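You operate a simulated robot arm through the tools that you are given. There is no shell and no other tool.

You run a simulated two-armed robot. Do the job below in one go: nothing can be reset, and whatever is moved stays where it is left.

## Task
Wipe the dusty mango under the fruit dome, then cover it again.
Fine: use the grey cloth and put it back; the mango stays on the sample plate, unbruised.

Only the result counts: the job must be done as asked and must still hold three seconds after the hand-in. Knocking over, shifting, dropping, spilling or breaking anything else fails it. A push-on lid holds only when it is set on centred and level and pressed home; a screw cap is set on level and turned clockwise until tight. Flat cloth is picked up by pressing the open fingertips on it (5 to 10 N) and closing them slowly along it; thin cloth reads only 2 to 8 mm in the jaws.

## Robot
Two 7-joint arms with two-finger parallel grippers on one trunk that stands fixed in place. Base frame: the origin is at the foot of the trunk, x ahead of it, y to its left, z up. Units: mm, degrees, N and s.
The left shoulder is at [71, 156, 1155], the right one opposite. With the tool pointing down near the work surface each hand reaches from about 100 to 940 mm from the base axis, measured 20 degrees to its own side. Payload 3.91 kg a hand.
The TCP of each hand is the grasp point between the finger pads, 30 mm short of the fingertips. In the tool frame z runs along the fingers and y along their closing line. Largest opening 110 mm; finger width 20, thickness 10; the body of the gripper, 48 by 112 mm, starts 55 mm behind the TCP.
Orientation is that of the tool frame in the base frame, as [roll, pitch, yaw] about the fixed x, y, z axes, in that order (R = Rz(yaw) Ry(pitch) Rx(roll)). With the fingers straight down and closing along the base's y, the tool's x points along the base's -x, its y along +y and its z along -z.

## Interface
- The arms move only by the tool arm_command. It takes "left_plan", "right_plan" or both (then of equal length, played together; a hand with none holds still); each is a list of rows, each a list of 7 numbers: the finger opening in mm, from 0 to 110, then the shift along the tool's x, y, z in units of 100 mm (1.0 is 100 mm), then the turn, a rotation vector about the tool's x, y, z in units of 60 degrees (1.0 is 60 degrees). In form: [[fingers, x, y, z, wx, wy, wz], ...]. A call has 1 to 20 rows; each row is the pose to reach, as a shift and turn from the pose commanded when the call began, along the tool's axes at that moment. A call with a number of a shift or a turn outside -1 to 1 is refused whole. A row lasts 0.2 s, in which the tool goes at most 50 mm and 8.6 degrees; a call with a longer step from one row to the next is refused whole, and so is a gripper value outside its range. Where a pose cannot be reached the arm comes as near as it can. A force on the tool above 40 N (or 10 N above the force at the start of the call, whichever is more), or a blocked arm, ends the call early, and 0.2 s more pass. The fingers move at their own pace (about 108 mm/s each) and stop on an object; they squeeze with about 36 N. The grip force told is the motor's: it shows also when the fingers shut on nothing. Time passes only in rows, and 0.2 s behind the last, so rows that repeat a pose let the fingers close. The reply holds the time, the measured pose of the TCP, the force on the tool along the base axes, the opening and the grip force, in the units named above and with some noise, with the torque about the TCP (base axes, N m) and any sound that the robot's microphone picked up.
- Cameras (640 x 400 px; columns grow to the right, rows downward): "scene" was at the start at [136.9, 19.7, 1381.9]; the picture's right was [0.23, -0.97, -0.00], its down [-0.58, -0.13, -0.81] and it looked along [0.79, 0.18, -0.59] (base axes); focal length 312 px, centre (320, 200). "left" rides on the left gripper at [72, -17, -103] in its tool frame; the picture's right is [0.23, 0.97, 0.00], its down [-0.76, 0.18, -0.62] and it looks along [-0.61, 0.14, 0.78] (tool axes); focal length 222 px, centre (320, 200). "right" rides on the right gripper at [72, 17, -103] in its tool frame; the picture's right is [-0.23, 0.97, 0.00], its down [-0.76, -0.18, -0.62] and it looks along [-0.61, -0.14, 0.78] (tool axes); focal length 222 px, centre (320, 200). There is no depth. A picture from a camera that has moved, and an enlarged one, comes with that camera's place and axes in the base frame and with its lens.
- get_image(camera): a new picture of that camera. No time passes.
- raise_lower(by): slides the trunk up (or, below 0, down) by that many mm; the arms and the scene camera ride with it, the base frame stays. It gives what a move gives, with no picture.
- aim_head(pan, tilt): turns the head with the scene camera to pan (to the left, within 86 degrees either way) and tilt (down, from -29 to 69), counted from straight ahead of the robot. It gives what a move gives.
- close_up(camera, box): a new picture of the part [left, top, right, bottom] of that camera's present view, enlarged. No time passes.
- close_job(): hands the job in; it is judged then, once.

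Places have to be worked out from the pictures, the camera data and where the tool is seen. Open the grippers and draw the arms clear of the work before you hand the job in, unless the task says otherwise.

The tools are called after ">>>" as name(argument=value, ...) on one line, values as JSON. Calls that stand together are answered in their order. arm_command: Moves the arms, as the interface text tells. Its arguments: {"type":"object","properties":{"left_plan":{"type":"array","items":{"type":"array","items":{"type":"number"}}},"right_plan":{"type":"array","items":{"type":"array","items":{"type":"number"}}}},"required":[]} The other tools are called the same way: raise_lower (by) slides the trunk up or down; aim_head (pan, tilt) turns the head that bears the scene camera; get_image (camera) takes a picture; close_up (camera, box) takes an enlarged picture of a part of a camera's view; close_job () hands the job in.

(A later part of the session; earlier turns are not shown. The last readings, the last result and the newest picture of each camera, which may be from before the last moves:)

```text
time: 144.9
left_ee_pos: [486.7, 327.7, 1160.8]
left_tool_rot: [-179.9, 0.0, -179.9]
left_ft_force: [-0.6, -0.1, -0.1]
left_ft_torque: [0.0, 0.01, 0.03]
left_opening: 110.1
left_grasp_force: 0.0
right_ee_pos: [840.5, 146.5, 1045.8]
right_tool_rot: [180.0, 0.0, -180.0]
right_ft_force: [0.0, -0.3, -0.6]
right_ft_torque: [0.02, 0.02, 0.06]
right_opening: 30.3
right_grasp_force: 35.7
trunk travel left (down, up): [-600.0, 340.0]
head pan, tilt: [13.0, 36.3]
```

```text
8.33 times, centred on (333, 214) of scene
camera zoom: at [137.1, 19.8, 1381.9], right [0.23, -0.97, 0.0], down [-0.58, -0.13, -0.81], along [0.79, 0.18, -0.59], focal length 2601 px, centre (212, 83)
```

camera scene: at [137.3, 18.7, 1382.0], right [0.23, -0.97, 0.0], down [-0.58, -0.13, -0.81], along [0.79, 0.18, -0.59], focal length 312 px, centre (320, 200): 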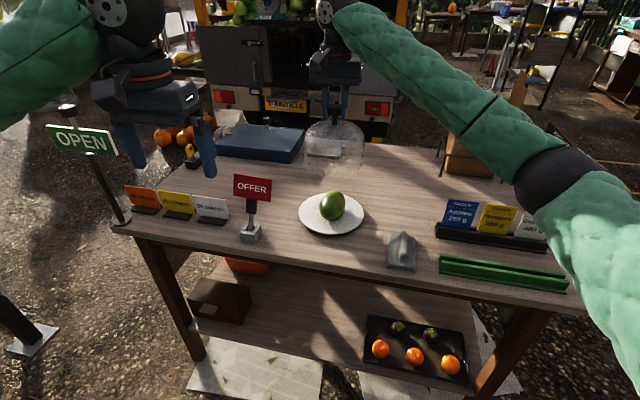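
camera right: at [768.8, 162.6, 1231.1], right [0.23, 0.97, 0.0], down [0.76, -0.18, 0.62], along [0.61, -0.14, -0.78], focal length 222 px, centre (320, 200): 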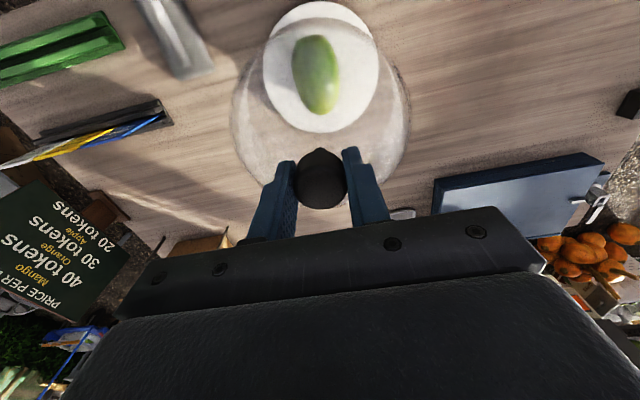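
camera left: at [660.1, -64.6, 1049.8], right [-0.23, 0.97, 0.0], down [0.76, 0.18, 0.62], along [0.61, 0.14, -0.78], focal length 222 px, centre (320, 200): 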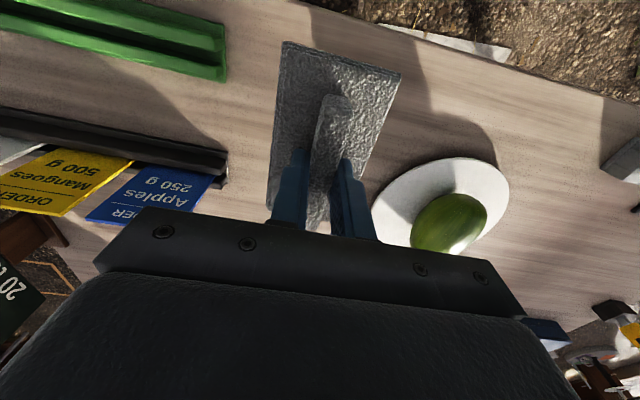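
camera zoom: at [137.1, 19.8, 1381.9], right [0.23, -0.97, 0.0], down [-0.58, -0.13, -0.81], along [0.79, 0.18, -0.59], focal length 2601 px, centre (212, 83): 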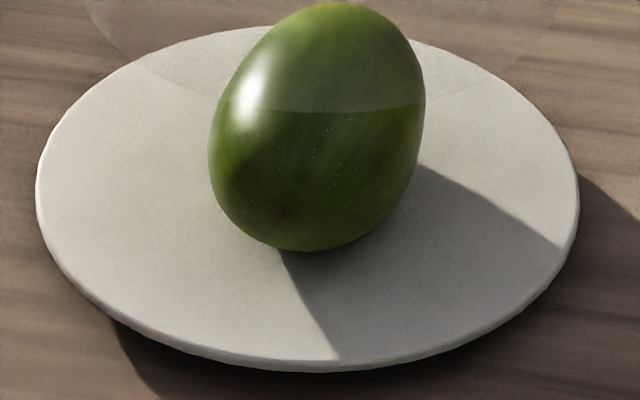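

By the sharper scene view the dome axis is about 1.5-2 mm toward -y of the plate centre. I'll correct by +1.5 mm and lower the dome around the mango to just above the plate.

>>> arm_command(right_plan=[[0, -0.005, 0.015, 0, 0, 0, 0], [0, -0.005, 0.015, 0.1, 0, 0, 0], [0, -0.005, 0.015, 0.2, 0, 0, 0], [0, -0.005, 0.015, 0.3, 0, 0, 0], [0, -0.005, 0.015, 0.4, 0, 0, 0], [0, -0.005, 0.015, 0.5, 0, 0, 0], [0, -0.005, 0.015, 0.5, 0, 0, 0]])

>>> close_up(camera="scene", box=[295, 140, 375, 240])

>>> close_up(camera="right", box=[210, 0, 430, 220])

```text
time: 146.5
left_ee_pos: [487.1, 328.0, 1160.7]
left_tool_rot: [-179.8, 0.1, 180.0]
left_ft_force: [0.8, 0.3, 0.7]
left_ft_torque: [-0.01, -0.01, -0.02]
left_opening: 110.1
left_grasp_force: 0.1
right_ee_pos: [841.0, 149.6, 995.7]
right_tool_rot: [-179.9, 0.0, -180.0]
right_ft_force: [-0.3, -0.2, -0.4]
right_ft_torque: [0.01, -0.02, 0.01]
right_opening: 30.4
right_grasp_force: 35.7
trunk travel left (down, up): [-600.0, 340.0]
head pan, tilt: [13.0, 36.3]
```

```text
4.00 times, centred on (335, 190) of scene
camera zoom: at [136.9, 19.9, 1382.0], right [0.23, -0.97, 0.0], down [-0.58, -0.13, -0.81], along [0.79, 0.18, -0.59], focal length 1249 px, centre (260, 240)
```

zoom: 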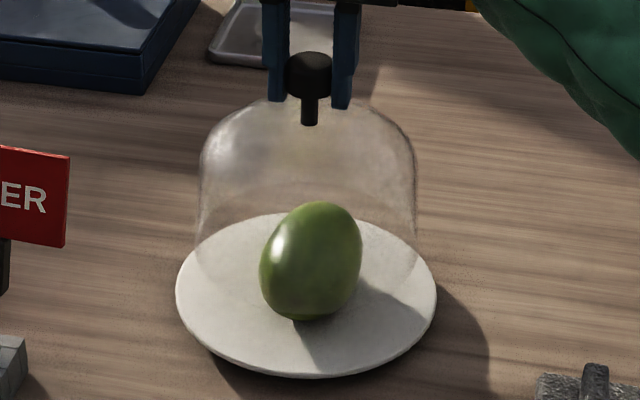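

```text
1.82 times, centred on (320, 110) of right
camera zoom: at [769.1, 166.5, 1100.8], right [0.23, 0.97, 0.0], down [0.76, -0.18, 0.62], along [0.61, -0.14, -0.78], focal length 404 px, centre (320, 364)
```

zoom: 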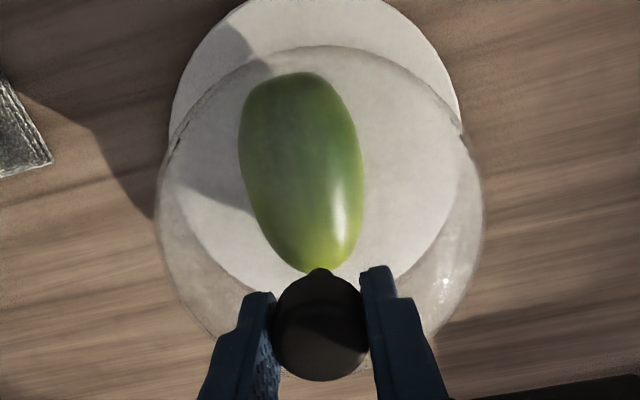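

Alignment is now within about 1 mm by the scene view, with no contact forces. I'll nudge -1 mm and lower further to just above the plate.

>>> arm_command(right_plan=[[0, 0, -0.01, 0.0, 0, 0, 0], [0, 0, -0.01, 0.08, 0, 0, 0], [0, 0, -0.01, 0.16, 0, 0, 0], [0, 0, -0.01, 0.24, 0, 0, 0], [0, 0, -0.01, 0.3, 0, 0, 0], [0, 0, -0.01, 0.3, 0, 0, 0]])

>>> close_up(camera="scene", box=[295, 155, 371, 240])

>>> close_up(camera="right", box=[210, 0, 430, 220])

```text
time: 147.9
left_ee_pos: [486.9, 328.6, 1160.2]
left_tool_rot: [-179.8, 0.0, 180.0]
left_ft_force: [-0.3, 0.2, 0.3]
left_ft_torque: [0.01, -0.02, -0.03]
left_opening: 110.0
left_grasp_force: 0.0
right_ee_pos: [840.7, 147.7, 966.2]
right_tool_rot: [-180.0, 0.1, 180.0]
right_ft_force: [-0.6, -0.5, -1.1]
right_ft_torque: [-0.01, 0.0, -0.02]
right_opening: 30.1
right_grasp_force: 36.3
trunk travel left (down, up): [-600.0, 340.0]
head pan, tilt: [13.0, 36.3]
```

```text
4.71 times, centred on (333, 198) of scene
camera zoom: at [137.0, 20.0, 1381.9], right [0.23, -0.97, 0.0], down [-0.58, -0.13, -0.81], along [0.79, 0.18, -0.59], focal length 1469 px, centre (259, 212)
```

zoom: 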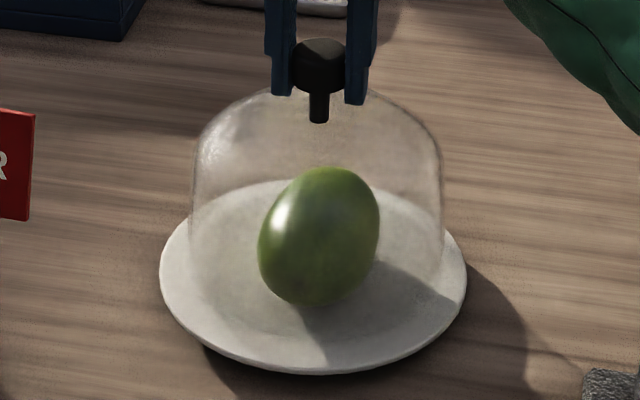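

```text
1.82 times, centred on (320, 110) of right
camera zoom: at [768.5, 164.5, 1071.0], right [0.23, 0.97, 0.0], down [0.76, -0.18, 0.62], along [0.61, -0.14, -0.78], focal length 404 px, centre (320, 364)
```

zoom: 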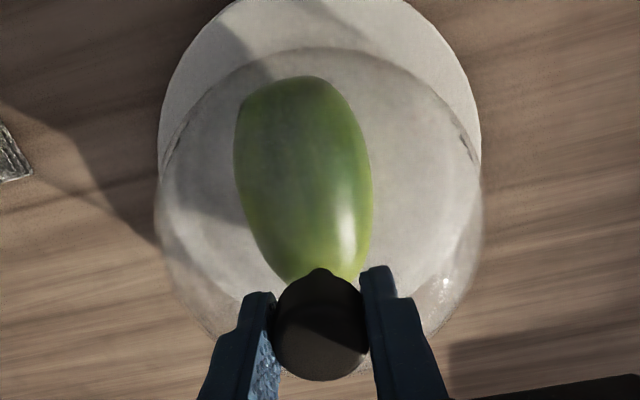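

Compared with the starting picture, the dome is within about 1.3 mm of its original position. I'll nudge +0.7 mm and lower toward contact.

>>> arm_command(right_plan=[[0, 0, 0.007, 0.02, 0, 0, 0], [0, 0, 0.007, 0.04, 0, 0, 0], [0, 0, 0.007, 0.06, 0, 0, 0], [0, 0, 0.007, 0.08, 0, 0, 0], [0, 0, 0.007, 0.08, 0, 0, 0]])

>>> close_up(camera="scene", box=[295, 155, 371, 240])

```text
time: 149.1
left_ee_pos: [486.5, 328.5, 1163.1]
left_tool_rot: [180.0, 0.2, 180.0]
left_ft_force: [0.7, -0.2, -0.4]
left_ft_torque: [0.0, -0.01, -0.01]
left_opening: 109.8
left_grasp_force: 0.1
right_ee_pos: [839.2, 147.4, 961.7]
right_tool_rot: [179.8, 0.2, -180.0]
right_ft_force: [7.7, 0.9, 28.4]
right_ft_torque: [-0.01, 0.07, 0.05]
right_opening: 30.4
right_grasp_force: 36.2
trunk travel left (down, up): [-600.0, 340.0]
head pan, tilt: [13.0, 36.3]
```

```text
4.71 times, centred on (333, 198) of scene
camera zoom: at [135.3, 19.6, 1382.5], right [0.23, -0.97, 0.0], down [-0.58, -0.13, -0.81], along [0.79, 0.18, -0.59], focal length 1469 px, centre (259, 212)
```

zoom: 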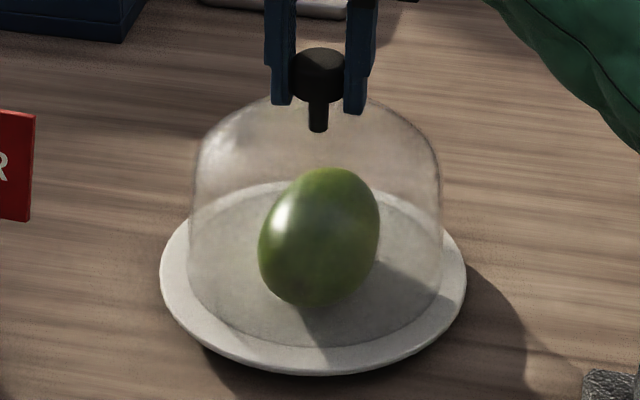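

The rim is seated on the plate (28 N) and the picture matches the starting one. I'll ease the pressure off, then open the fingers.

>>> arm_command(right_plan=[[0, 0, 0, -0.01, 0, 0, 0], [0, 0, 0, -0.02, 0, 0, 0], [0, 0, 0, -0.03, 0, 0, 0], [0, 0, 0, -0.03, 0, 0, 0]])

>>> close_up(camera="scene", box=[295, 155, 371, 240])

```text
time: 150.1
left_ee_pos: [486.1, 328.0, 1160.7]
left_tool_rot: [-179.9, 0.2, 179.9]
left_ft_force: [0.8, 1.0, 0.3]
left_ft_torque: [-0.02, 0.0, 0.02]
left_opening: 110.0
left_grasp_force: 0.2
right_ee_pos: [839.1, 148.5, 961.8]
right_tool_rot: [-179.9, 0.0, 180.0]
right_ft_force: [-0.9, 1.1, 5.8]
right_ft_torque: [0.01, -0.26, 0.03]
right_opening: 30.5
right_grasp_force: 36.2
trunk travel left (down, up): [-600.0, 340.0]
head pan, tilt: [13.0, 36.3]
```

```text
4.71 times, centred on (333, 198) of scene
camera zoom: at [136.4, 20.0, 1381.8], right [0.23, -0.97, 0.0], down [-0.58, -0.13, -0.81], along [0.79, 0.18, -0.59], focal length 1469 px, centre (259, 212)
```

zoom: 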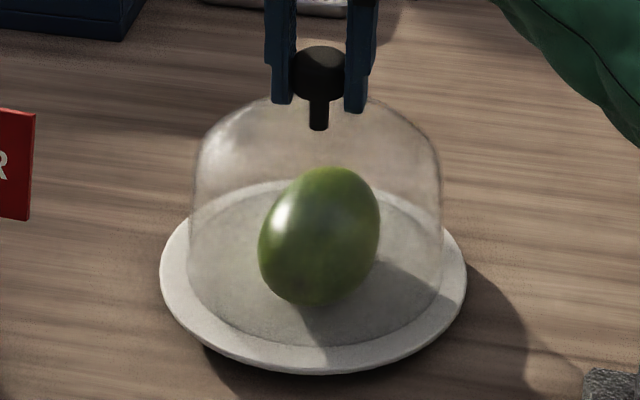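

The knob appears about 3 mm higher than at the start and there's a small torque, so the dome may not be fully seated. I'll zoom in on the rim and plate before letting go.

>>> close_up(camera="scene", box=[296, 190, 368, 238])

>>> close_up(camera="scene", box=[298, 155, 370, 203])

>>> close_up(camera="right", box=[210, 0, 430, 160])

>>> get_image(camera="left")

```text
8.33 times, centred on (332, 214) of scene
camera zoom: at [136.4, 20.0, 1381.8], right [0.23, -0.97, 0.0], down [-0.58, -0.13, -0.81], along [0.79, 0.18, -0.59], focal length 2601 px, centre (220, 83)
```

zoom: 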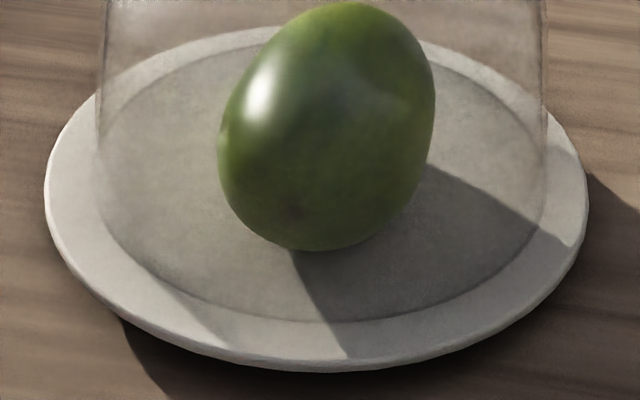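

```text
8.33 times, centred on (334, 179) of scene
camera zoom: at [136.4, 20.0, 1381.8], right [0.23, -0.97, 0.0], down [-0.58, -0.13, -0.81], along [0.79, 0.18, -0.59], focal length 2601 px, centre (203, 375)
```

zoom: 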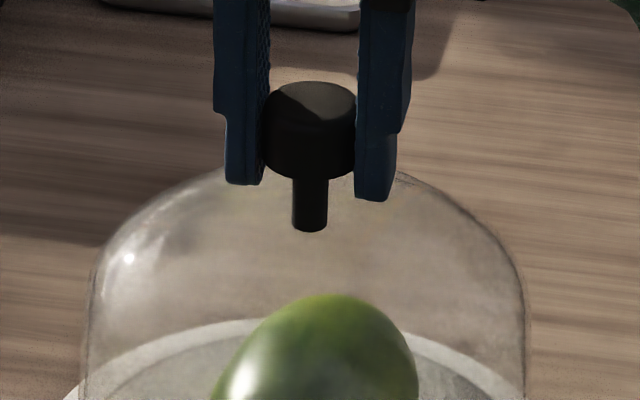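

```text
2.50 times, centred on (320, 80) of right
camera zoom: at [768.0, 164.5, 1065.9], right [0.23, 0.97, 0.0], down [0.76, -0.18, 0.62], along [0.61, -0.14, -0.78], focal length 555 px, centre (320, 500)
```

zoom: 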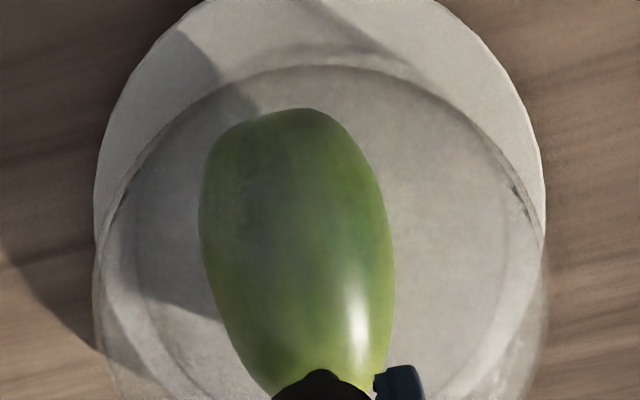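

```text
taken
camera left: at [413.2, 310.1, 1263.9], right [-0.23, 0.97, 0.0], down [0.76, 0.18, 0.62], along [0.61, 0.14, -0.78], focal length 222 px, centre (320, 200)
```

left: 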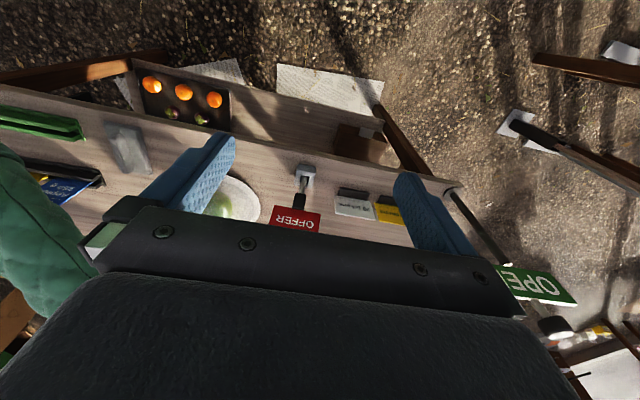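

The rim looks concentric with the plate to within about 2 mm. I'll open the fingers slowly so the dome settles under its own weight, then compare with the initial picture.

>>> arm_command(right_plan=[[30, 0, 0, -0.005, 0, 0, 0], [33, 0, 0, -0.005, 0, 0, 0], [38, 0, 0, -0.005, 0, 0, 0], [48, 0, 0, -0.005, 0, 0, 0], [60, 0, 0, -0.005, 0, 0, 0], [60, 0, 0, -0.005, 0, 0, 0]])

>>> close_up(camera="scene", box=[295, 155, 370, 240])

>>> close_up(camera="scene", box=[296, 190, 368, 238])

```text
time: 151.5
left_ee_pos: [487.4, 327.9, 1160.8]
left_tool_rot: [-179.9, 0.1, -179.9]
left_ft_force: [0.0, 0.4, 0.4]
left_ft_torque: [0.01, 0.0, 0.01]
left_opening: 110.0
left_grasp_force: 0.0
right_ee_pos: [840.4, 148.1, 962.3]
right_tool_rot: [179.9, 0.0, 180.0]
right_ft_force: [0.4, 0.4, 0.4]
right_ft_torque: [0.02, 0.0, -0.04]
right_opening: 59.9
right_grasp_force: 0.0
trunk travel left (down, up): [-600.0, 340.0]
head pan, tilt: [13.0, 36.3]
```

```text
4.71 times, centred on (332, 198) of scene
camera zoom: at [137.0, 20.0, 1381.9], right [0.23, -0.97, 0.0], down [-0.58, -0.13, -0.81], along [0.79, 0.18, -0.59], focal length 1469 px, centre (261, 212)
```

zoom: 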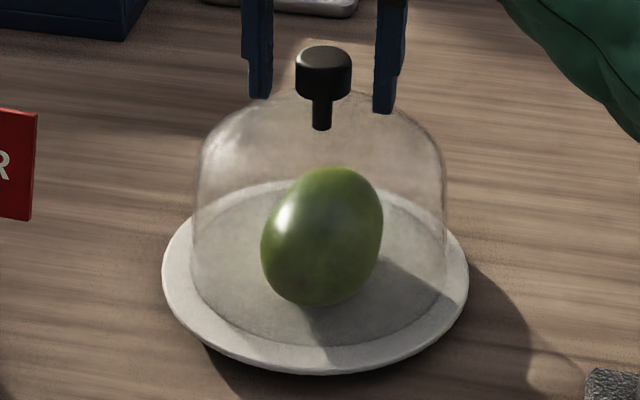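

```text
8.33 times, centred on (332, 214) of scene
camera zoom: at [137.0, 20.0, 1381.9], right [0.23, -0.97, 0.0], down [-0.58, -0.13, -0.81], along [0.79, 0.18, -0.59], focal length 2601 px, centre (220, 83)
```

zoom: 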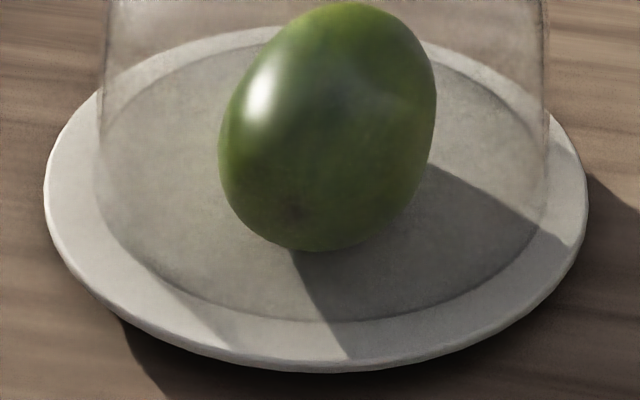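

The dome is free and level; compared with the start it's shifted about 2 mm. I'll raise the right hand straight up and check concentricity from above.

>>> arm_command(right_plan=[[60, 0, 0, -0.1, 0, 0, 0], [60, 0, 0, -0.3, 0, 0, 0], [60, 0, 0, -0.6, 0, 0, 0], [60, 0, 0, -0.9, 0, 0, 0]])

>>> close_up(camera="right", box=[220, 0, 420, 170])

>>> close_up(camera="scene", box=[295, 155, 370, 240])

```text
time: 152.5
left_ee_pos: [484.4, 327.2, 1161.6]
left_tool_rot: [-179.9, 0.1, 180.0]
left_ft_force: [-0.7, -0.4, -0.2]
left_ft_torque: [-0.01, 0.0, 0.03]
left_opening: 110.3
left_grasp_force: 0.1
right_ee_pos: [838.9, 146.5, 1053.3]
right_tool_rot: [-179.9, 0.0, -180.0]
right_ft_force: [0.8, 0.7, 0.4]
right_ft_torque: [0.0, 0.02, -0.01]
right_opening: 59.9
right_grasp_force: 0.1
trunk travel left (down, up): [-600.0, 340.0]
head pan, tilt: [13.0, 36.3]
```

```text
2.35 times, centred on (320, 85) of right
camera zoom: at [768.3, 164.2, 1158.6], right [0.23, 0.97, 0.0], down [0.76, -0.18, 0.62], along [0.61, -0.14, -0.78], focal length 523 px, centre (320, 471)
```

zoom: 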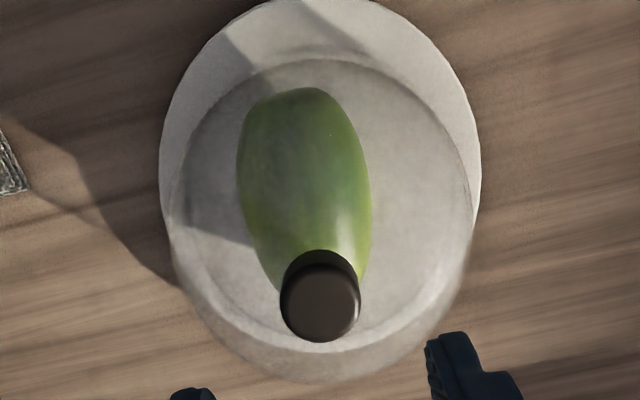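

```text
4.71 times, centred on (332, 198) of scene
camera zoom: at [136.3, 20.0, 1381.9], right [0.23, -0.97, 0.0], down [-0.58, -0.13, -0.81], along [0.79, 0.18, -0.59], focal length 1469 px, centre (261, 212)
```

zoom: 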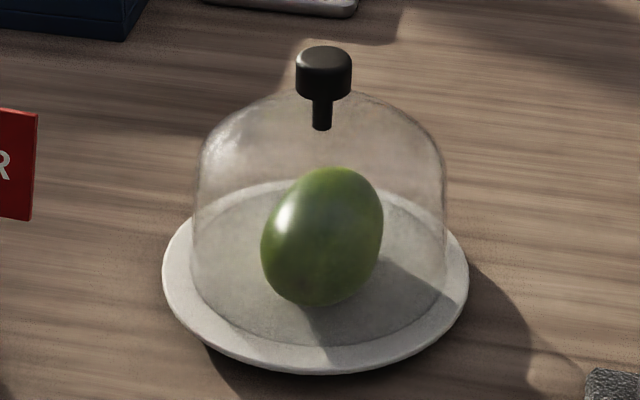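

Seen from above, the knob triangulates to (840, 147.5, 965): the same height as at the start and within about 1-2 mm of the plate centre, so the dome is seated. I'll retract the right hand up and back to its starting area.

>>> arm_command(right_plan=[[80, 0, 0, -0.3, 0, 0, 0], [110, 0, 0, -0.6, 0, 0, 0], [110, 0.1, -0.2, -0.9, 0, 0, 0], [110, 0.3, -0.5, -1.0, 0, 0, 0], [110, 0.5, -0.9, -1.0, 0, 0, 0]])

>>> arm_command(right_plan=[[110, 0.25, -0.3, 0, 0, 0, 0], [110, 0.5, -0.6, 0, 0, 0, 0], [110, 0.75, -0.9, 0, 0, 0, 0], [110, 1.0, -1.0, 0, 0, 0, 0]])

>>> arm_command(right_plan=[[110, 0.2, -0.35, 0, 0, 0, 0], [110, 0.4, -0.7, 0, 0, 0, 0], [110, 0.7, -1.0, 0, 0, 0, 0], [110, 0.8, -1.0, 0, 0, 0, 0]])

>>> get_image(camera="scene")

>>> close_up(camera="scene", box=[260, 140, 440, 280])

>>> get_image(camera="right")

```text
time: 153.7
left_ee_pos: [485.5, 327.8, 1162.5]
left_tool_rot: [-180.0, 0.1, 180.0]
left_ft_force: [-0.6, -0.1, 0.1]
left_ft_torque: [0.03, -0.02, -0.02]
left_opening: 109.8
left_grasp_force: 0.2
right_ee_pos: [790.1, 57.2, 1150.7]
right_tool_rot: [179.9, 0.0, -179.9]
right_ft_force: [0.0, -1.1, -0.4]
right_ft_torque: [0.04, 0.01, -0.02]
right_opening: 109.8
right_grasp_force: 0.1
trunk travel left (down, up): [-600.0, 340.0]
head pan, tilt: [13.0, 36.3]
```

```text
time: 154.7
left_ee_pos: [487.1, 328.3, 1161.3]
left_tool_rot: [-179.8, 0.2, -179.9]
left_ft_force: [-0.1, 0.8, -0.1]
left_ft_torque: [-0.02, -0.01, 0.0]
left_opening: 110.3
left_grasp_force: 0.0
right_ee_pos: [687.3, -43.4, 1150.8]
right_tool_rot: [-180.0, -0.1, 180.0]
right_ft_force: [-0.2, 0.0, 0.1]
right_ft_torque: [-0.01, 0.0, 0.06]
right_opening: 110.0
right_grasp_force: 0.0
trunk travel left (down, up): [-600.0, 340.0]
head pan, tilt: [13.0, 36.3]
```

```text
time: 155.7
left_ee_pos: [486.5, 327.9, 1161.2]
left_tool_rot: [-179.8, 0.0, 179.9]
left_ft_force: [0.6, 0.8, -0.3]
left_ft_torque: [0.01, -0.01, -0.05]
left_opening: 110.0
left_grasp_force: 0.0
right_ee_pos: [610.0, -141.7, 1154.5]
right_tool_rot: [-179.9, 0.0, -180.0]
right_ft_force: [-0.6, -0.3, 0.6]
right_ft_torque: [-0.01, 0.03, 0.0]
right_opening: 110.0
right_grasp_force: 0.2
trunk travel left (down, up): [-600.0, 340.0]
head pan, tilt: [13.0, 36.3]
```

```text
taken
camera scene: at [137.4, 20.8, 1381.9], right [0.23, -0.97, 0.0], down [-0.58, -0.13, -0.81], along [0.78, 0.18, -0.59], focal length 312 px, centre (320, 200)
```

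scene: 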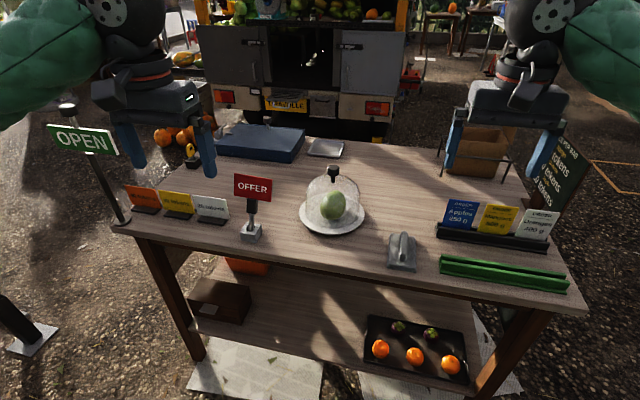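

```text
2.86 times, centred on (350, 210) of scene
camera zoom: at [137.4, 20.8, 1381.9], right [0.23, -0.97, 0.0], down [-0.58, -0.13, -0.81], along [0.78, 0.18, -0.59], focal length 892 px, centre (234, 171)
```

zoom: 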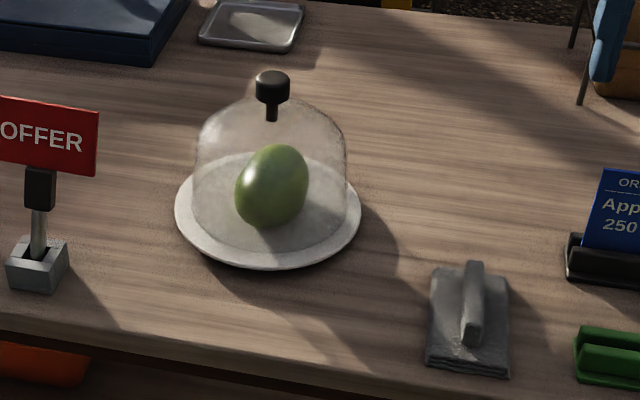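

```text
taken
camera right: at [538.6, -125.6, 1257.9], right [0.23, 0.97, 0.0], down [0.76, -0.18, 0.62], along [0.61, -0.14, -0.78], focal length 222 px, centre (320, 200)
```

right: 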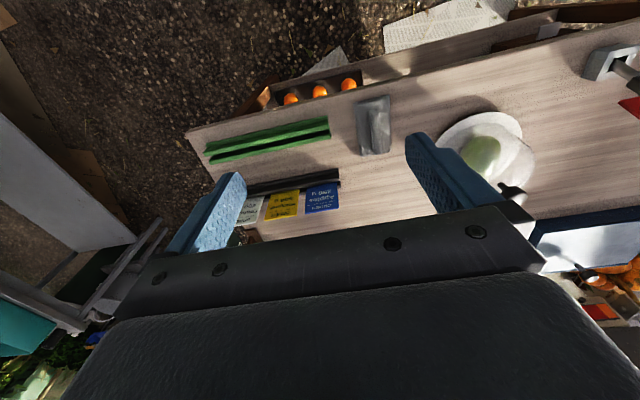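

The dome, mango and cloth look right, but the OFFER sign's board looks different from the first picture: its base is unmoved, yet the board seems to lean back. I'll look closely before handing in.

>>> close_up(camera="scene", box=[220, 165, 290, 250])

>>> close_up(camera="left", box=[250, 150, 350, 240])

>>> close_up(camera="right", box=[560, 30, 640, 130])

```text
4.71 times, centred on (255, 208) of scene
camera zoom: at [137.4, 20.8, 1381.9], right [0.23, -0.97, 0.0], down [-0.58, -0.13, -0.81], along [0.78, 0.18, -0.59], focal length 1469 px, centre (626, 165)
```

zoom: 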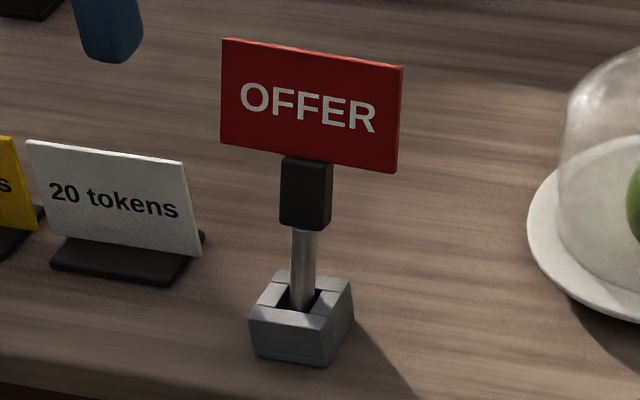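

```text
4.44 times, centred on (300, 195) of left
camera zoom: at [414.2, 310.9, 1263.6], right [-0.23, 0.97, 0.0], down [0.76, 0.18, 0.62], along [0.61, 0.14, -0.78], focal length 987 px, centre (409, 222)
```

zoom: 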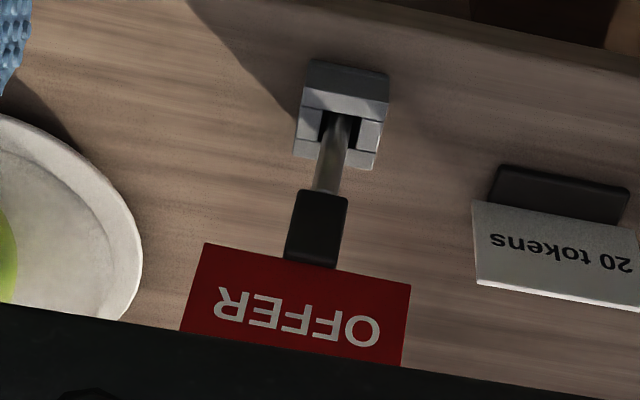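

```text
4.00 times, centred on (600, 80) of right
camera zoom: at [538.6, -125.6, 1257.9], right [0.23, 0.97, 0.0], down [0.76, -0.18, 0.62], along [0.61, -0.14, -0.78], focal length 888 px, centre (-800, 680)
```

zoom: 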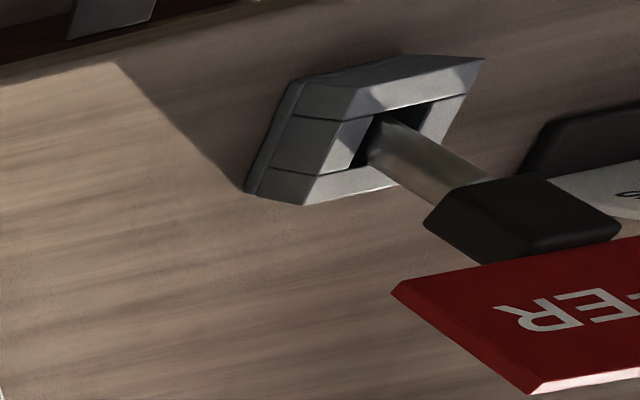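

The OFFER lever-sign was evidently nudged by my left forearm during the first descent: its board leans about 26 mm away from the robot (+x), though its base is unmoved. I'll restore it with the left hand's closed fingers from behind, first moving high over to its far side.

>>> arm_command(left_plan=[[60, -0.25, 0, 0, 0, 0, 0], [20, -0.5, 0, 0, 0, 0, 0], [0, -0.75, 0, 0, 0, 0, 0], [0, -1.0, 0.02, 0, 0, 0, 0]])

>>> arm_command(left_plan=[[0, -0.25, 0, 0, 0, 0, 0], [0, -0.5, 0, 0, 0, 0, 0], [0, -0.75, 0, 0, 0, 0, 0], [0, -1.0, 0.0, 0, 0, 0, 0]])

>>> get_image(camera="scene")

>>> get_image(camera="left")

```text
time: 156.7
left_ee_pos: [586.3, 331.8, 1160.9]
left_tool_rot: [-179.9, -0.1, -180.0]
left_ft_force: [0.5, -0.3, 0.3]
left_ft_torque: [0.02, -0.01, 0.02]
left_opening: 0.1
left_grasp_force: 36.0
right_ee_pos: [611.8, -142.2, 1152.4]
right_tool_rot: [179.9, 0.0, 179.9]
right_ft_force: [-0.4, -0.4, -0.1]
right_ft_torque: [0.0, -0.04, 0.02]
right_opening: 110.0
right_grasp_force: 0.0
trunk travel left (down, up): [-600.0, 340.0]
head pan, tilt: [13.0, 36.3]
```

```text
time: 157.7
left_ee_pos: [685.5, 330.6, 1160.2]
left_tool_rot: [-179.8, 0.0, -180.0]
left_ft_force: [0.4, -0.1, 0.2]
left_ft_torque: [0.0, 0.01, 0.0]
left_opening: 0.1
left_grasp_force: 36.3
right_ee_pos: [610.2, -142.5, 1152.5]
right_tool_rot: [-180.0, -0.1, 180.0]
right_ft_force: [0.2, 0.0, -0.4]
right_ft_torque: [-0.01, -0.01, 0.01]
right_opening: 109.9
right_grasp_force: 0.1
trunk travel left (down, up): [-600.0, 340.0]
head pan, tilt: [13.0, 36.3]
```

```text
taken
camera scene: at [137.7, 19.5, 1381.8], right [0.23, -0.97, 0.0], down [-0.58, -0.13, -0.81], along [0.78, 0.18, -0.59], focal length 312 px, centre (320, 200)
```

scene: 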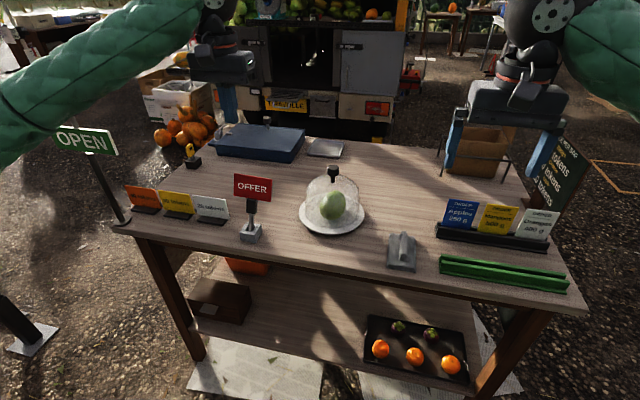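

```text
taken
camera left: at [613.0, 312.5, 1263.1], right [-0.23, 0.97, 0.0], down [0.76, 0.18, 0.62], along [0.61, 0.14, -0.78], focal length 222 px, centre (320, 200)
```

left: 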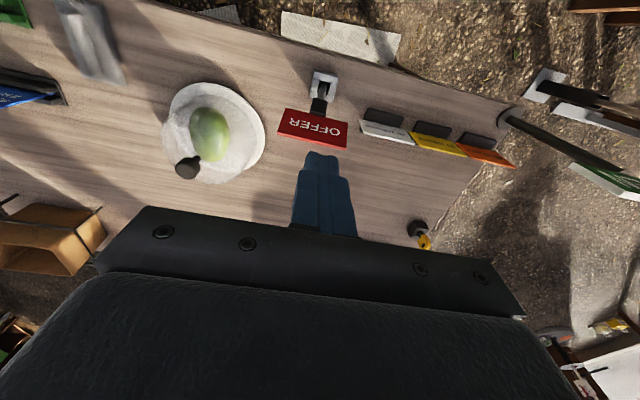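

Here's a good overhead view of the sign. I'll zoom to measure its board exactly.

>>> close_up(camera="left", box=[265, 60, 365, 160])

>>> close_up(camera="scene", box=[220, 165, 290, 250])

```text
4.00 times, centred on (315, 110) of left
camera zoom: at [613.0, 312.5, 1263.1], right [-0.23, 0.97, 0.0], down [0.76, 0.18, 0.62], along [0.61, 0.14, -0.78], focal length 888 px, centre (340, 560)
```

zoom: 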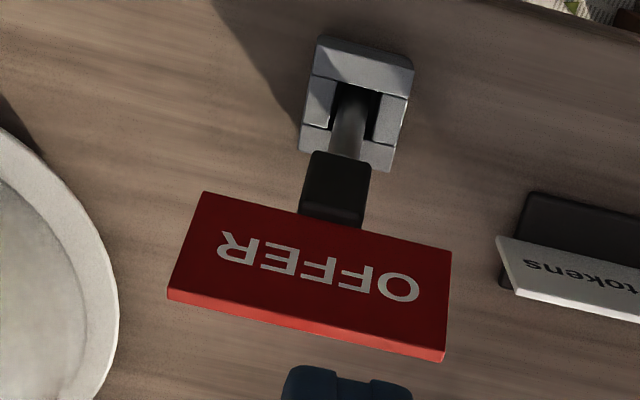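

```text
4.71 times, centred on (255, 208) of scene
camera zoom: at [137.7, 19.5, 1381.8], right [0.23, -0.97, 0.0], down [-0.58, -0.13, -0.81], along [0.78, 0.18, -0.59], focal length 1469 px, centre (626, 165)
```

zoom: 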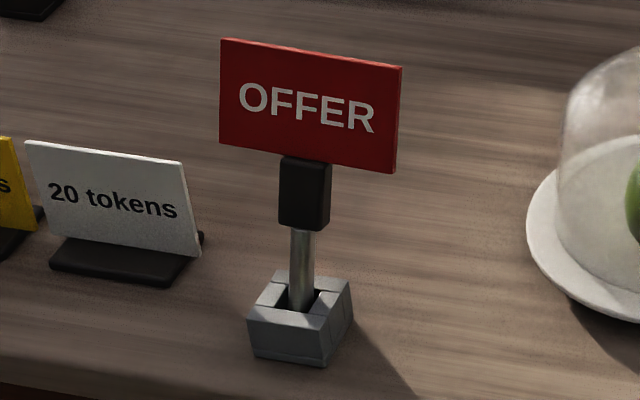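

The sign's board was upright at x≈698 originally and now leans about 15° with its centre at x≈731. I'll go past it to x≈785 at height, then descend behind it.

>>> arm_command(left_plan=[[0, -0.25, 0, 0, 0, 0, 0], [0, -0.5, 0, 0, 0, 0, 0], [0, -0.75, 0, 0, 0, 0, 0], [0, -1.0, 0.0, 0, 0, 0, 0]])

>>> arm_command(left_plan=[[0, 0, 0, 0.3, 0, 0, 0], [0, 0, 0, 0.6, 0, 0, 0], [0, 0, 0, 0.9, 0, 0, 0], [0, 0, 0, 1.0, 0, 0, 0]])

>>> get_image(camera="scene")

>>> get_image(camera="left")

```text
time: 158.7
left_ee_pos: [785.0, 331.5, 1162.3]
left_tool_rot: [-179.9, 0.0, 180.0]
left_ft_force: [0.1, -0.4, 0.2]
left_ft_torque: [-0.03, -0.01, 0.0]
left_opening: 0.1
left_grasp_force: 35.9
right_ee_pos: [610.9, -142.5, 1153.5]
right_tool_rot: [180.0, 0.0, -180.0]
right_ft_force: [0.5, 0.9, -0.2]
right_ft_torque: [0.01, 0.0, 0.02]
right_opening: 110.0
right_grasp_force: 0.0
trunk travel left (down, up): [-600.0, 340.0]
head pan, tilt: [13.0, 36.3]
```

```text
time: 159.7
left_ee_pos: [783.9, 330.9, 1062.3]
left_tool_rot: [-179.9, 0.1, 179.9]
left_ft_force: [-0.6, 0.7, 0.3]
left_ft_torque: [-0.03, 0.02, -0.02]
left_opening: 0.2
left_grasp_force: 36.1
right_ee_pos: [611.0, -142.2, 1153.2]
right_tool_rot: [180.0, -0.1, 180.0]
right_ft_force: [0.3, 0.4, -0.4]
right_ft_torque: [0.03, -0.05, -0.02]
right_opening: 109.8
right_grasp_force: 0.0
trunk travel left (down, up): [-600.0, 340.0]
head pan, tilt: [13.0, 36.3]
```

```text
taken
camera scene: at [137.0, 19.6, 1382.0], right [0.23, -0.97, 0.0], down [-0.58, -0.13, -0.81], along [0.79, 0.18, -0.59], focal length 312 px, centre (320, 200)
```

scene: 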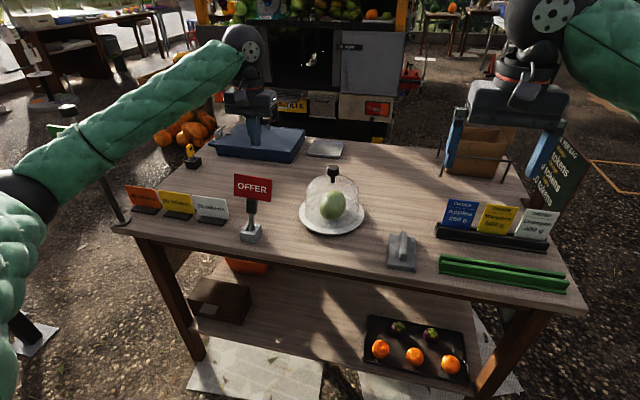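

```text
taken
camera left: at [712.0, 313.2, 1164.6], right [-0.23, 0.97, 0.0], down [0.76, 0.18, 0.62], along [0.61, 0.14, -0.78], focal length 222 px, centre (320, 200)
```

left: 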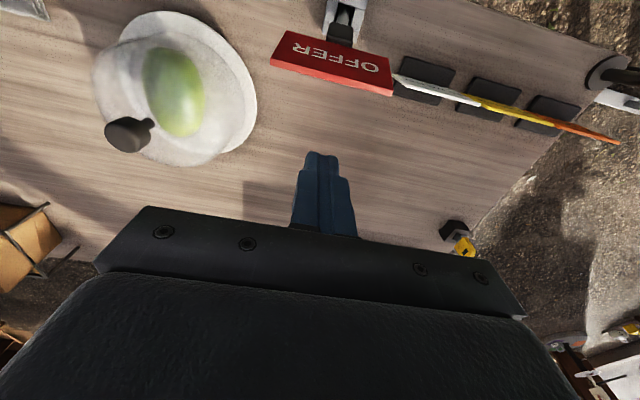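

I'm behind the sign with clear space below. I'll lower so the closed fingertips reach the board's height.

>>> arm_command(left_plan=[[0, 0, 0, 0.3, 0, 0, 0], [0, 0, 0, 0.6, 0, 0, 0], [0, 0, 0, 0.9, 0, 0, 0], [0, 0, 0, 1.0, 0, 0, 0]])

>>> close_up(camera="scene", box=[210, 130, 310, 250])

>>> get_image(camera="left")

```text
time: 160.7
left_ee_pos: [785.9, 331.2, 962.1]
left_tool_rot: [-179.9, 0.1, -180.0]
left_ft_force: [1.1, 0.2, 0.9]
left_ft_torque: [0.0, 0.02, -0.01]
left_opening: 0.1
left_grasp_force: 35.9
right_ee_pos: [610.2, -143.0, 1153.6]
right_tool_rot: [180.0, 0.0, 179.9]
right_ft_force: [-0.4, -0.8, -0.1]
right_ft_torque: [-0.02, 0.02, 0.01]
right_opening: 110.0
right_grasp_force: 0.1
trunk travel left (down, up): [-600.0, 340.0]
head pan, tilt: [13.0, 36.3]
```

```text
3.33 times, centred on (260, 190) of scene
camera zoom: at [136.9, 19.6, 1382.0], right [0.23, -0.97, 0.0], down [-0.58, -0.13, -0.81], along [0.79, 0.18, -0.59], focal length 1041 px, centre (520, 233)
```

zoom: 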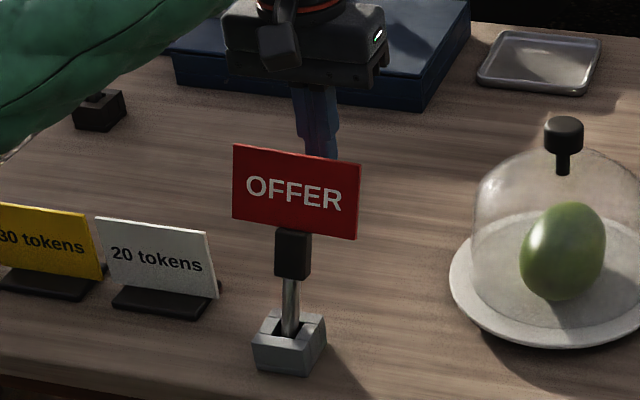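

```text
taken
camera left: at [712.8, 314.0, 1064.8], right [-0.23, 0.97, 0.0], down [0.76, 0.18, 0.62], along [0.61, 0.14, -0.78], focal length 222 px, centre (320, 200)
```

left: 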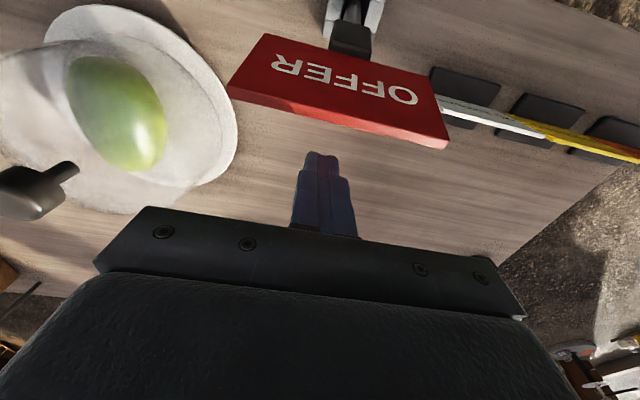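

The closed fingers are centred behind the board. I'll move toward it until contact, in small steps.

>>> arm_command(left_plan=[[0, 0.1, 0, 0, 0, 0, 0], [0, 0.2, 0, 0, 0, 0, 0], [0, 0.28, 0, 0, 0, 0, 0], [0, 0.33, 0, 0, 0, 0, 0]])

>>> arm_command(left_plan=[[0, 0.03, 0, 0, 0, 0, 0], [0, 0.06, 0, 0, 0, 0, 0], [0, 0.08, 0, 0, 0, 0, 0]])

>>> close_up(camera="scene", box=[220, 165, 290, 250])

>>> get_image(camera="left")

```text
time: 161.7
left_ee_pos: [751.5, 330.6, 961.0]
left_tool_rot: [-179.9, 0.1, -179.9]
left_ft_force: [1.0, 1.1, -0.3]
left_ft_torque: [0.03, -0.04, 0.01]
left_opening: 0.0
left_grasp_force: 35.9
right_ee_pos: [610.9, -143.1, 1153.6]
right_tool_rot: [180.0, 0.0, -180.0]
right_ft_force: [0.7, 0.5, 0.4]
right_ft_torque: [0.03, -0.02, 0.02]
right_opening: 109.8
right_grasp_force: 0.1
trunk travel left (down, up): [-600.0, 340.0]
head pan, tilt: [13.0, 36.3]
```

```text
time: 162.5
left_ee_pos: [744.2, 329.9, 961.9]
left_tool_rot: [-179.9, -0.1, 179.9]
left_ft_force: [-0.1, -0.3, 0.2]
left_ft_torque: [0.0, 0.0, 0.0]
left_opening: 0.0
left_grasp_force: 35.6
right_ee_pos: [611.0, -142.4, 1152.4]
right_tool_rot: [180.0, 0.0, -180.0]
right_ft_force: [-0.1, 0.4, -0.5]
right_ft_torque: [0.02, 0.0, 0.03]
right_opening: 110.1
right_grasp_force: 0.0
trunk travel left (down, up): [-600.0, 340.0]
head pan, tilt: [13.0, 36.3]
```

```text
4.71 times, centred on (255, 208) of scene
camera zoom: at [137.0, 19.7, 1381.9], right [0.23, -0.97, 0.0], down [-0.58, -0.13, -0.81], along [0.79, 0.18, -0.59], focal length 1469 px, centre (626, 165)
```

zoom: 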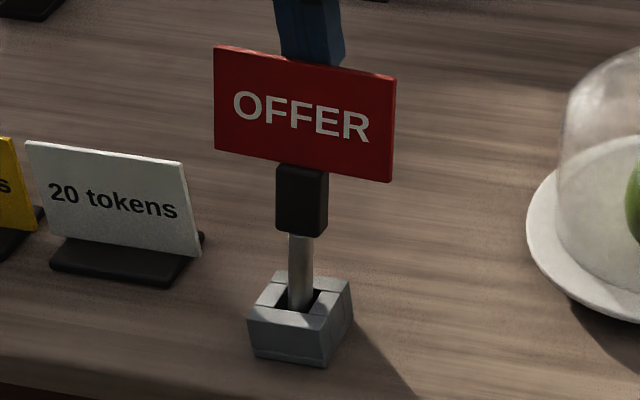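

```text
taken
camera left: at [671.4, 312.6, 1064.2], right [-0.23, 0.97, 0.0], down [0.76, 0.18, 0.62], along [0.61, 0.14, -0.78], focal length 222 px, centre (320, 200)
```

left: 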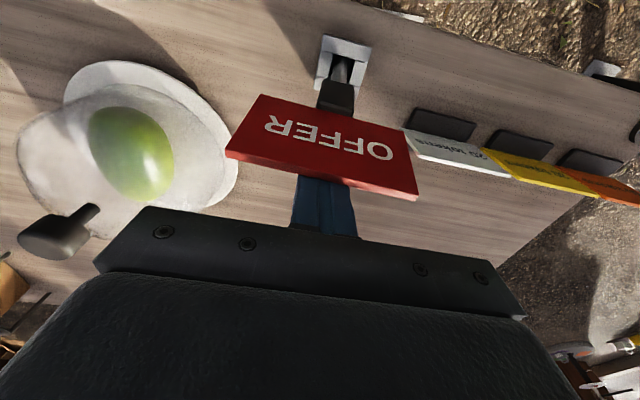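

The board moves freely with the fingers. By comparison with the first picture, its right corners should end at about (362, 96) and (366, 195) in this zoom. I'll push on about 18 mm and compare.

>>> arm_command(left_plan=[[0, 0.04, 0, 0, 0, 0, 0], [0, 0.08, 0, 0, 0, 0, 0], [0, 0.12, 0, 0, 0, 0, 0], [0, 0.15, 0, 0, 0, 0, 0], [0, 0.18, 0, 0, 0, 0, 0], [0, 0.18, 0, 0, 0, 0, 0]])

>>> close_up(camera="scene", box=[220, 165, 290, 250])

```text
time: 163.9
left_ee_pos: [726.8, 330.4, 962.9]
left_tool_rot: [-179.9, 0.0, 180.0]
left_ft_force: [-0.2, -0.3, -0.7]
left_ft_torque: [0.02, -0.03, 0.05]
left_opening: 0.0
left_grasp_force: 36.1
right_ee_pos: [610.5, -142.6, 1153.1]
right_tool_rot: [-179.9, 0.0, 179.9]
right_ft_force: [0.0, -0.4, -0.3]
right_ft_torque: [0.02, -0.01, 0.04]
right_opening: 110.0
right_grasp_force: 0.0
trunk travel left (down, up): [-600.0, 340.0]
head pan, tilt: [13.0, 36.3]
```

```text
4.71 times, centred on (255, 208) of scene
camera zoom: at [137.0, 19.6, 1381.9], right [0.23, -0.97, 0.0], down [-0.58, -0.13, -0.81], along [0.79, 0.18, -0.59], focal length 1469 px, centre (626, 165)
```

zoom: 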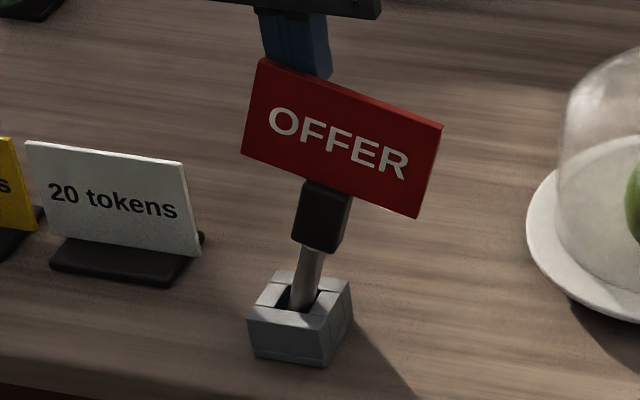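

The lever swivelled sideways as well, so it isn't a single-axis hinge. I'll look from the left hand camera to understand its present pose before touching it further.

>>> get_image(camera="left")

>>> close_up(camera="left", box=[220, 20, 440, 220])

>>> close_up(camera="scene", box=[240, 200, 275, 245])

>>> close_up(camera="right", box=[560, 30, 640, 130])

```text
taken
camera left: at [653.8, 312.4, 1064.6], right [-0.23, 0.97, 0.0], down [0.76, 0.18, 0.62], along [0.61, 0.14, -0.78], focal length 222 px, centre (320, 200)
```

left: 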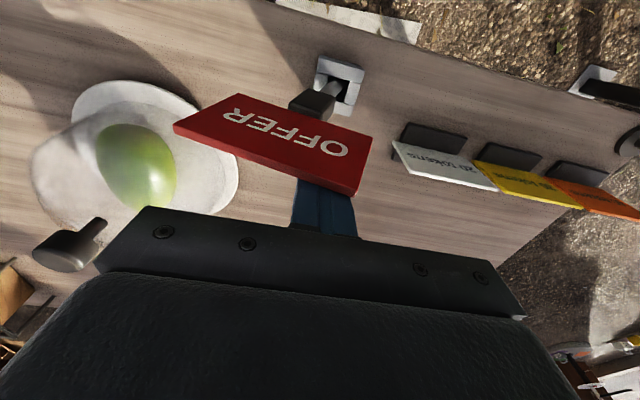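

```text
2.00 times, centred on (330, 120) of left
camera zoom: at [653.8, 312.4, 1064.6], right [-0.23, 0.97, 0.0], down [0.76, 0.18, 0.62], along [0.61, 0.14, -0.78], focal length 444 px, centre (300, 360)
```

zoom: 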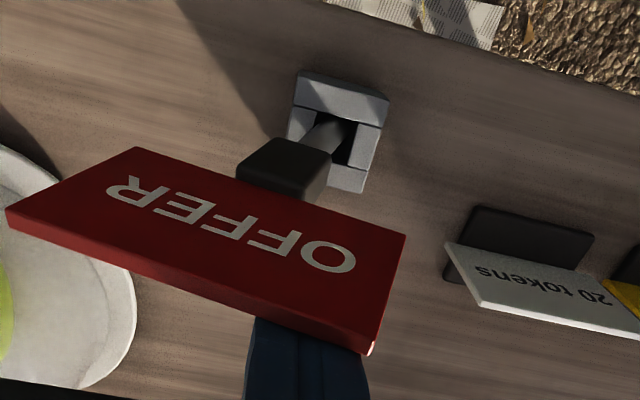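

```text
8.89 times, centred on (258, 222) of scene
camera zoom: at [137.0, 19.6, 1381.9], right [0.23, -0.97, 0.0], down [-0.58, -0.13, -0.81], along [0.79, 0.18, -0.59], focal length 2775 px, centre (876, 0)
```

zoom: 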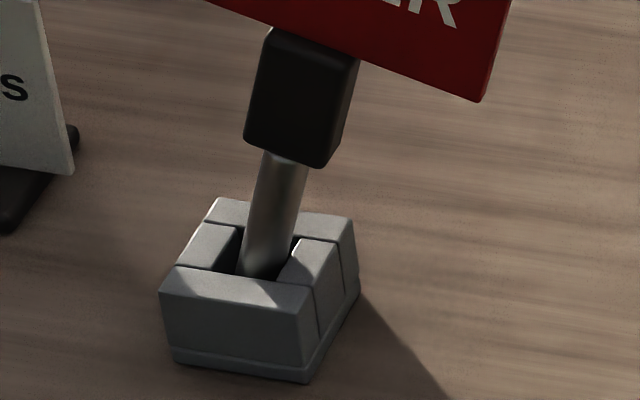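

```text
4.00 times, centred on (600, 80) of right
camera zoom: at [538.4, -126.5, 1257.9], right [0.23, 0.97, 0.0], down [0.76, -0.18, 0.62], along [0.61, -0.14, -0.78], focal length 888 px, centre (-800, 680)
```

zoom: 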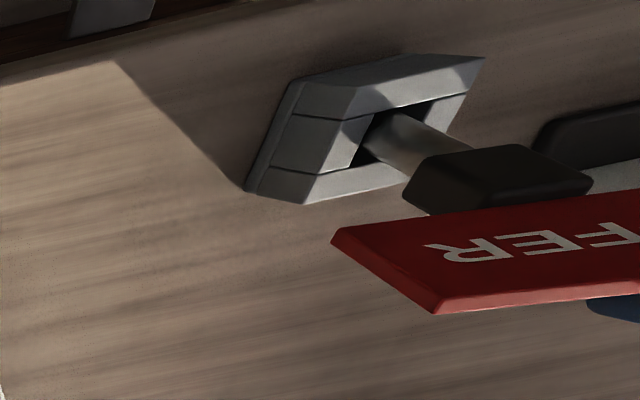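

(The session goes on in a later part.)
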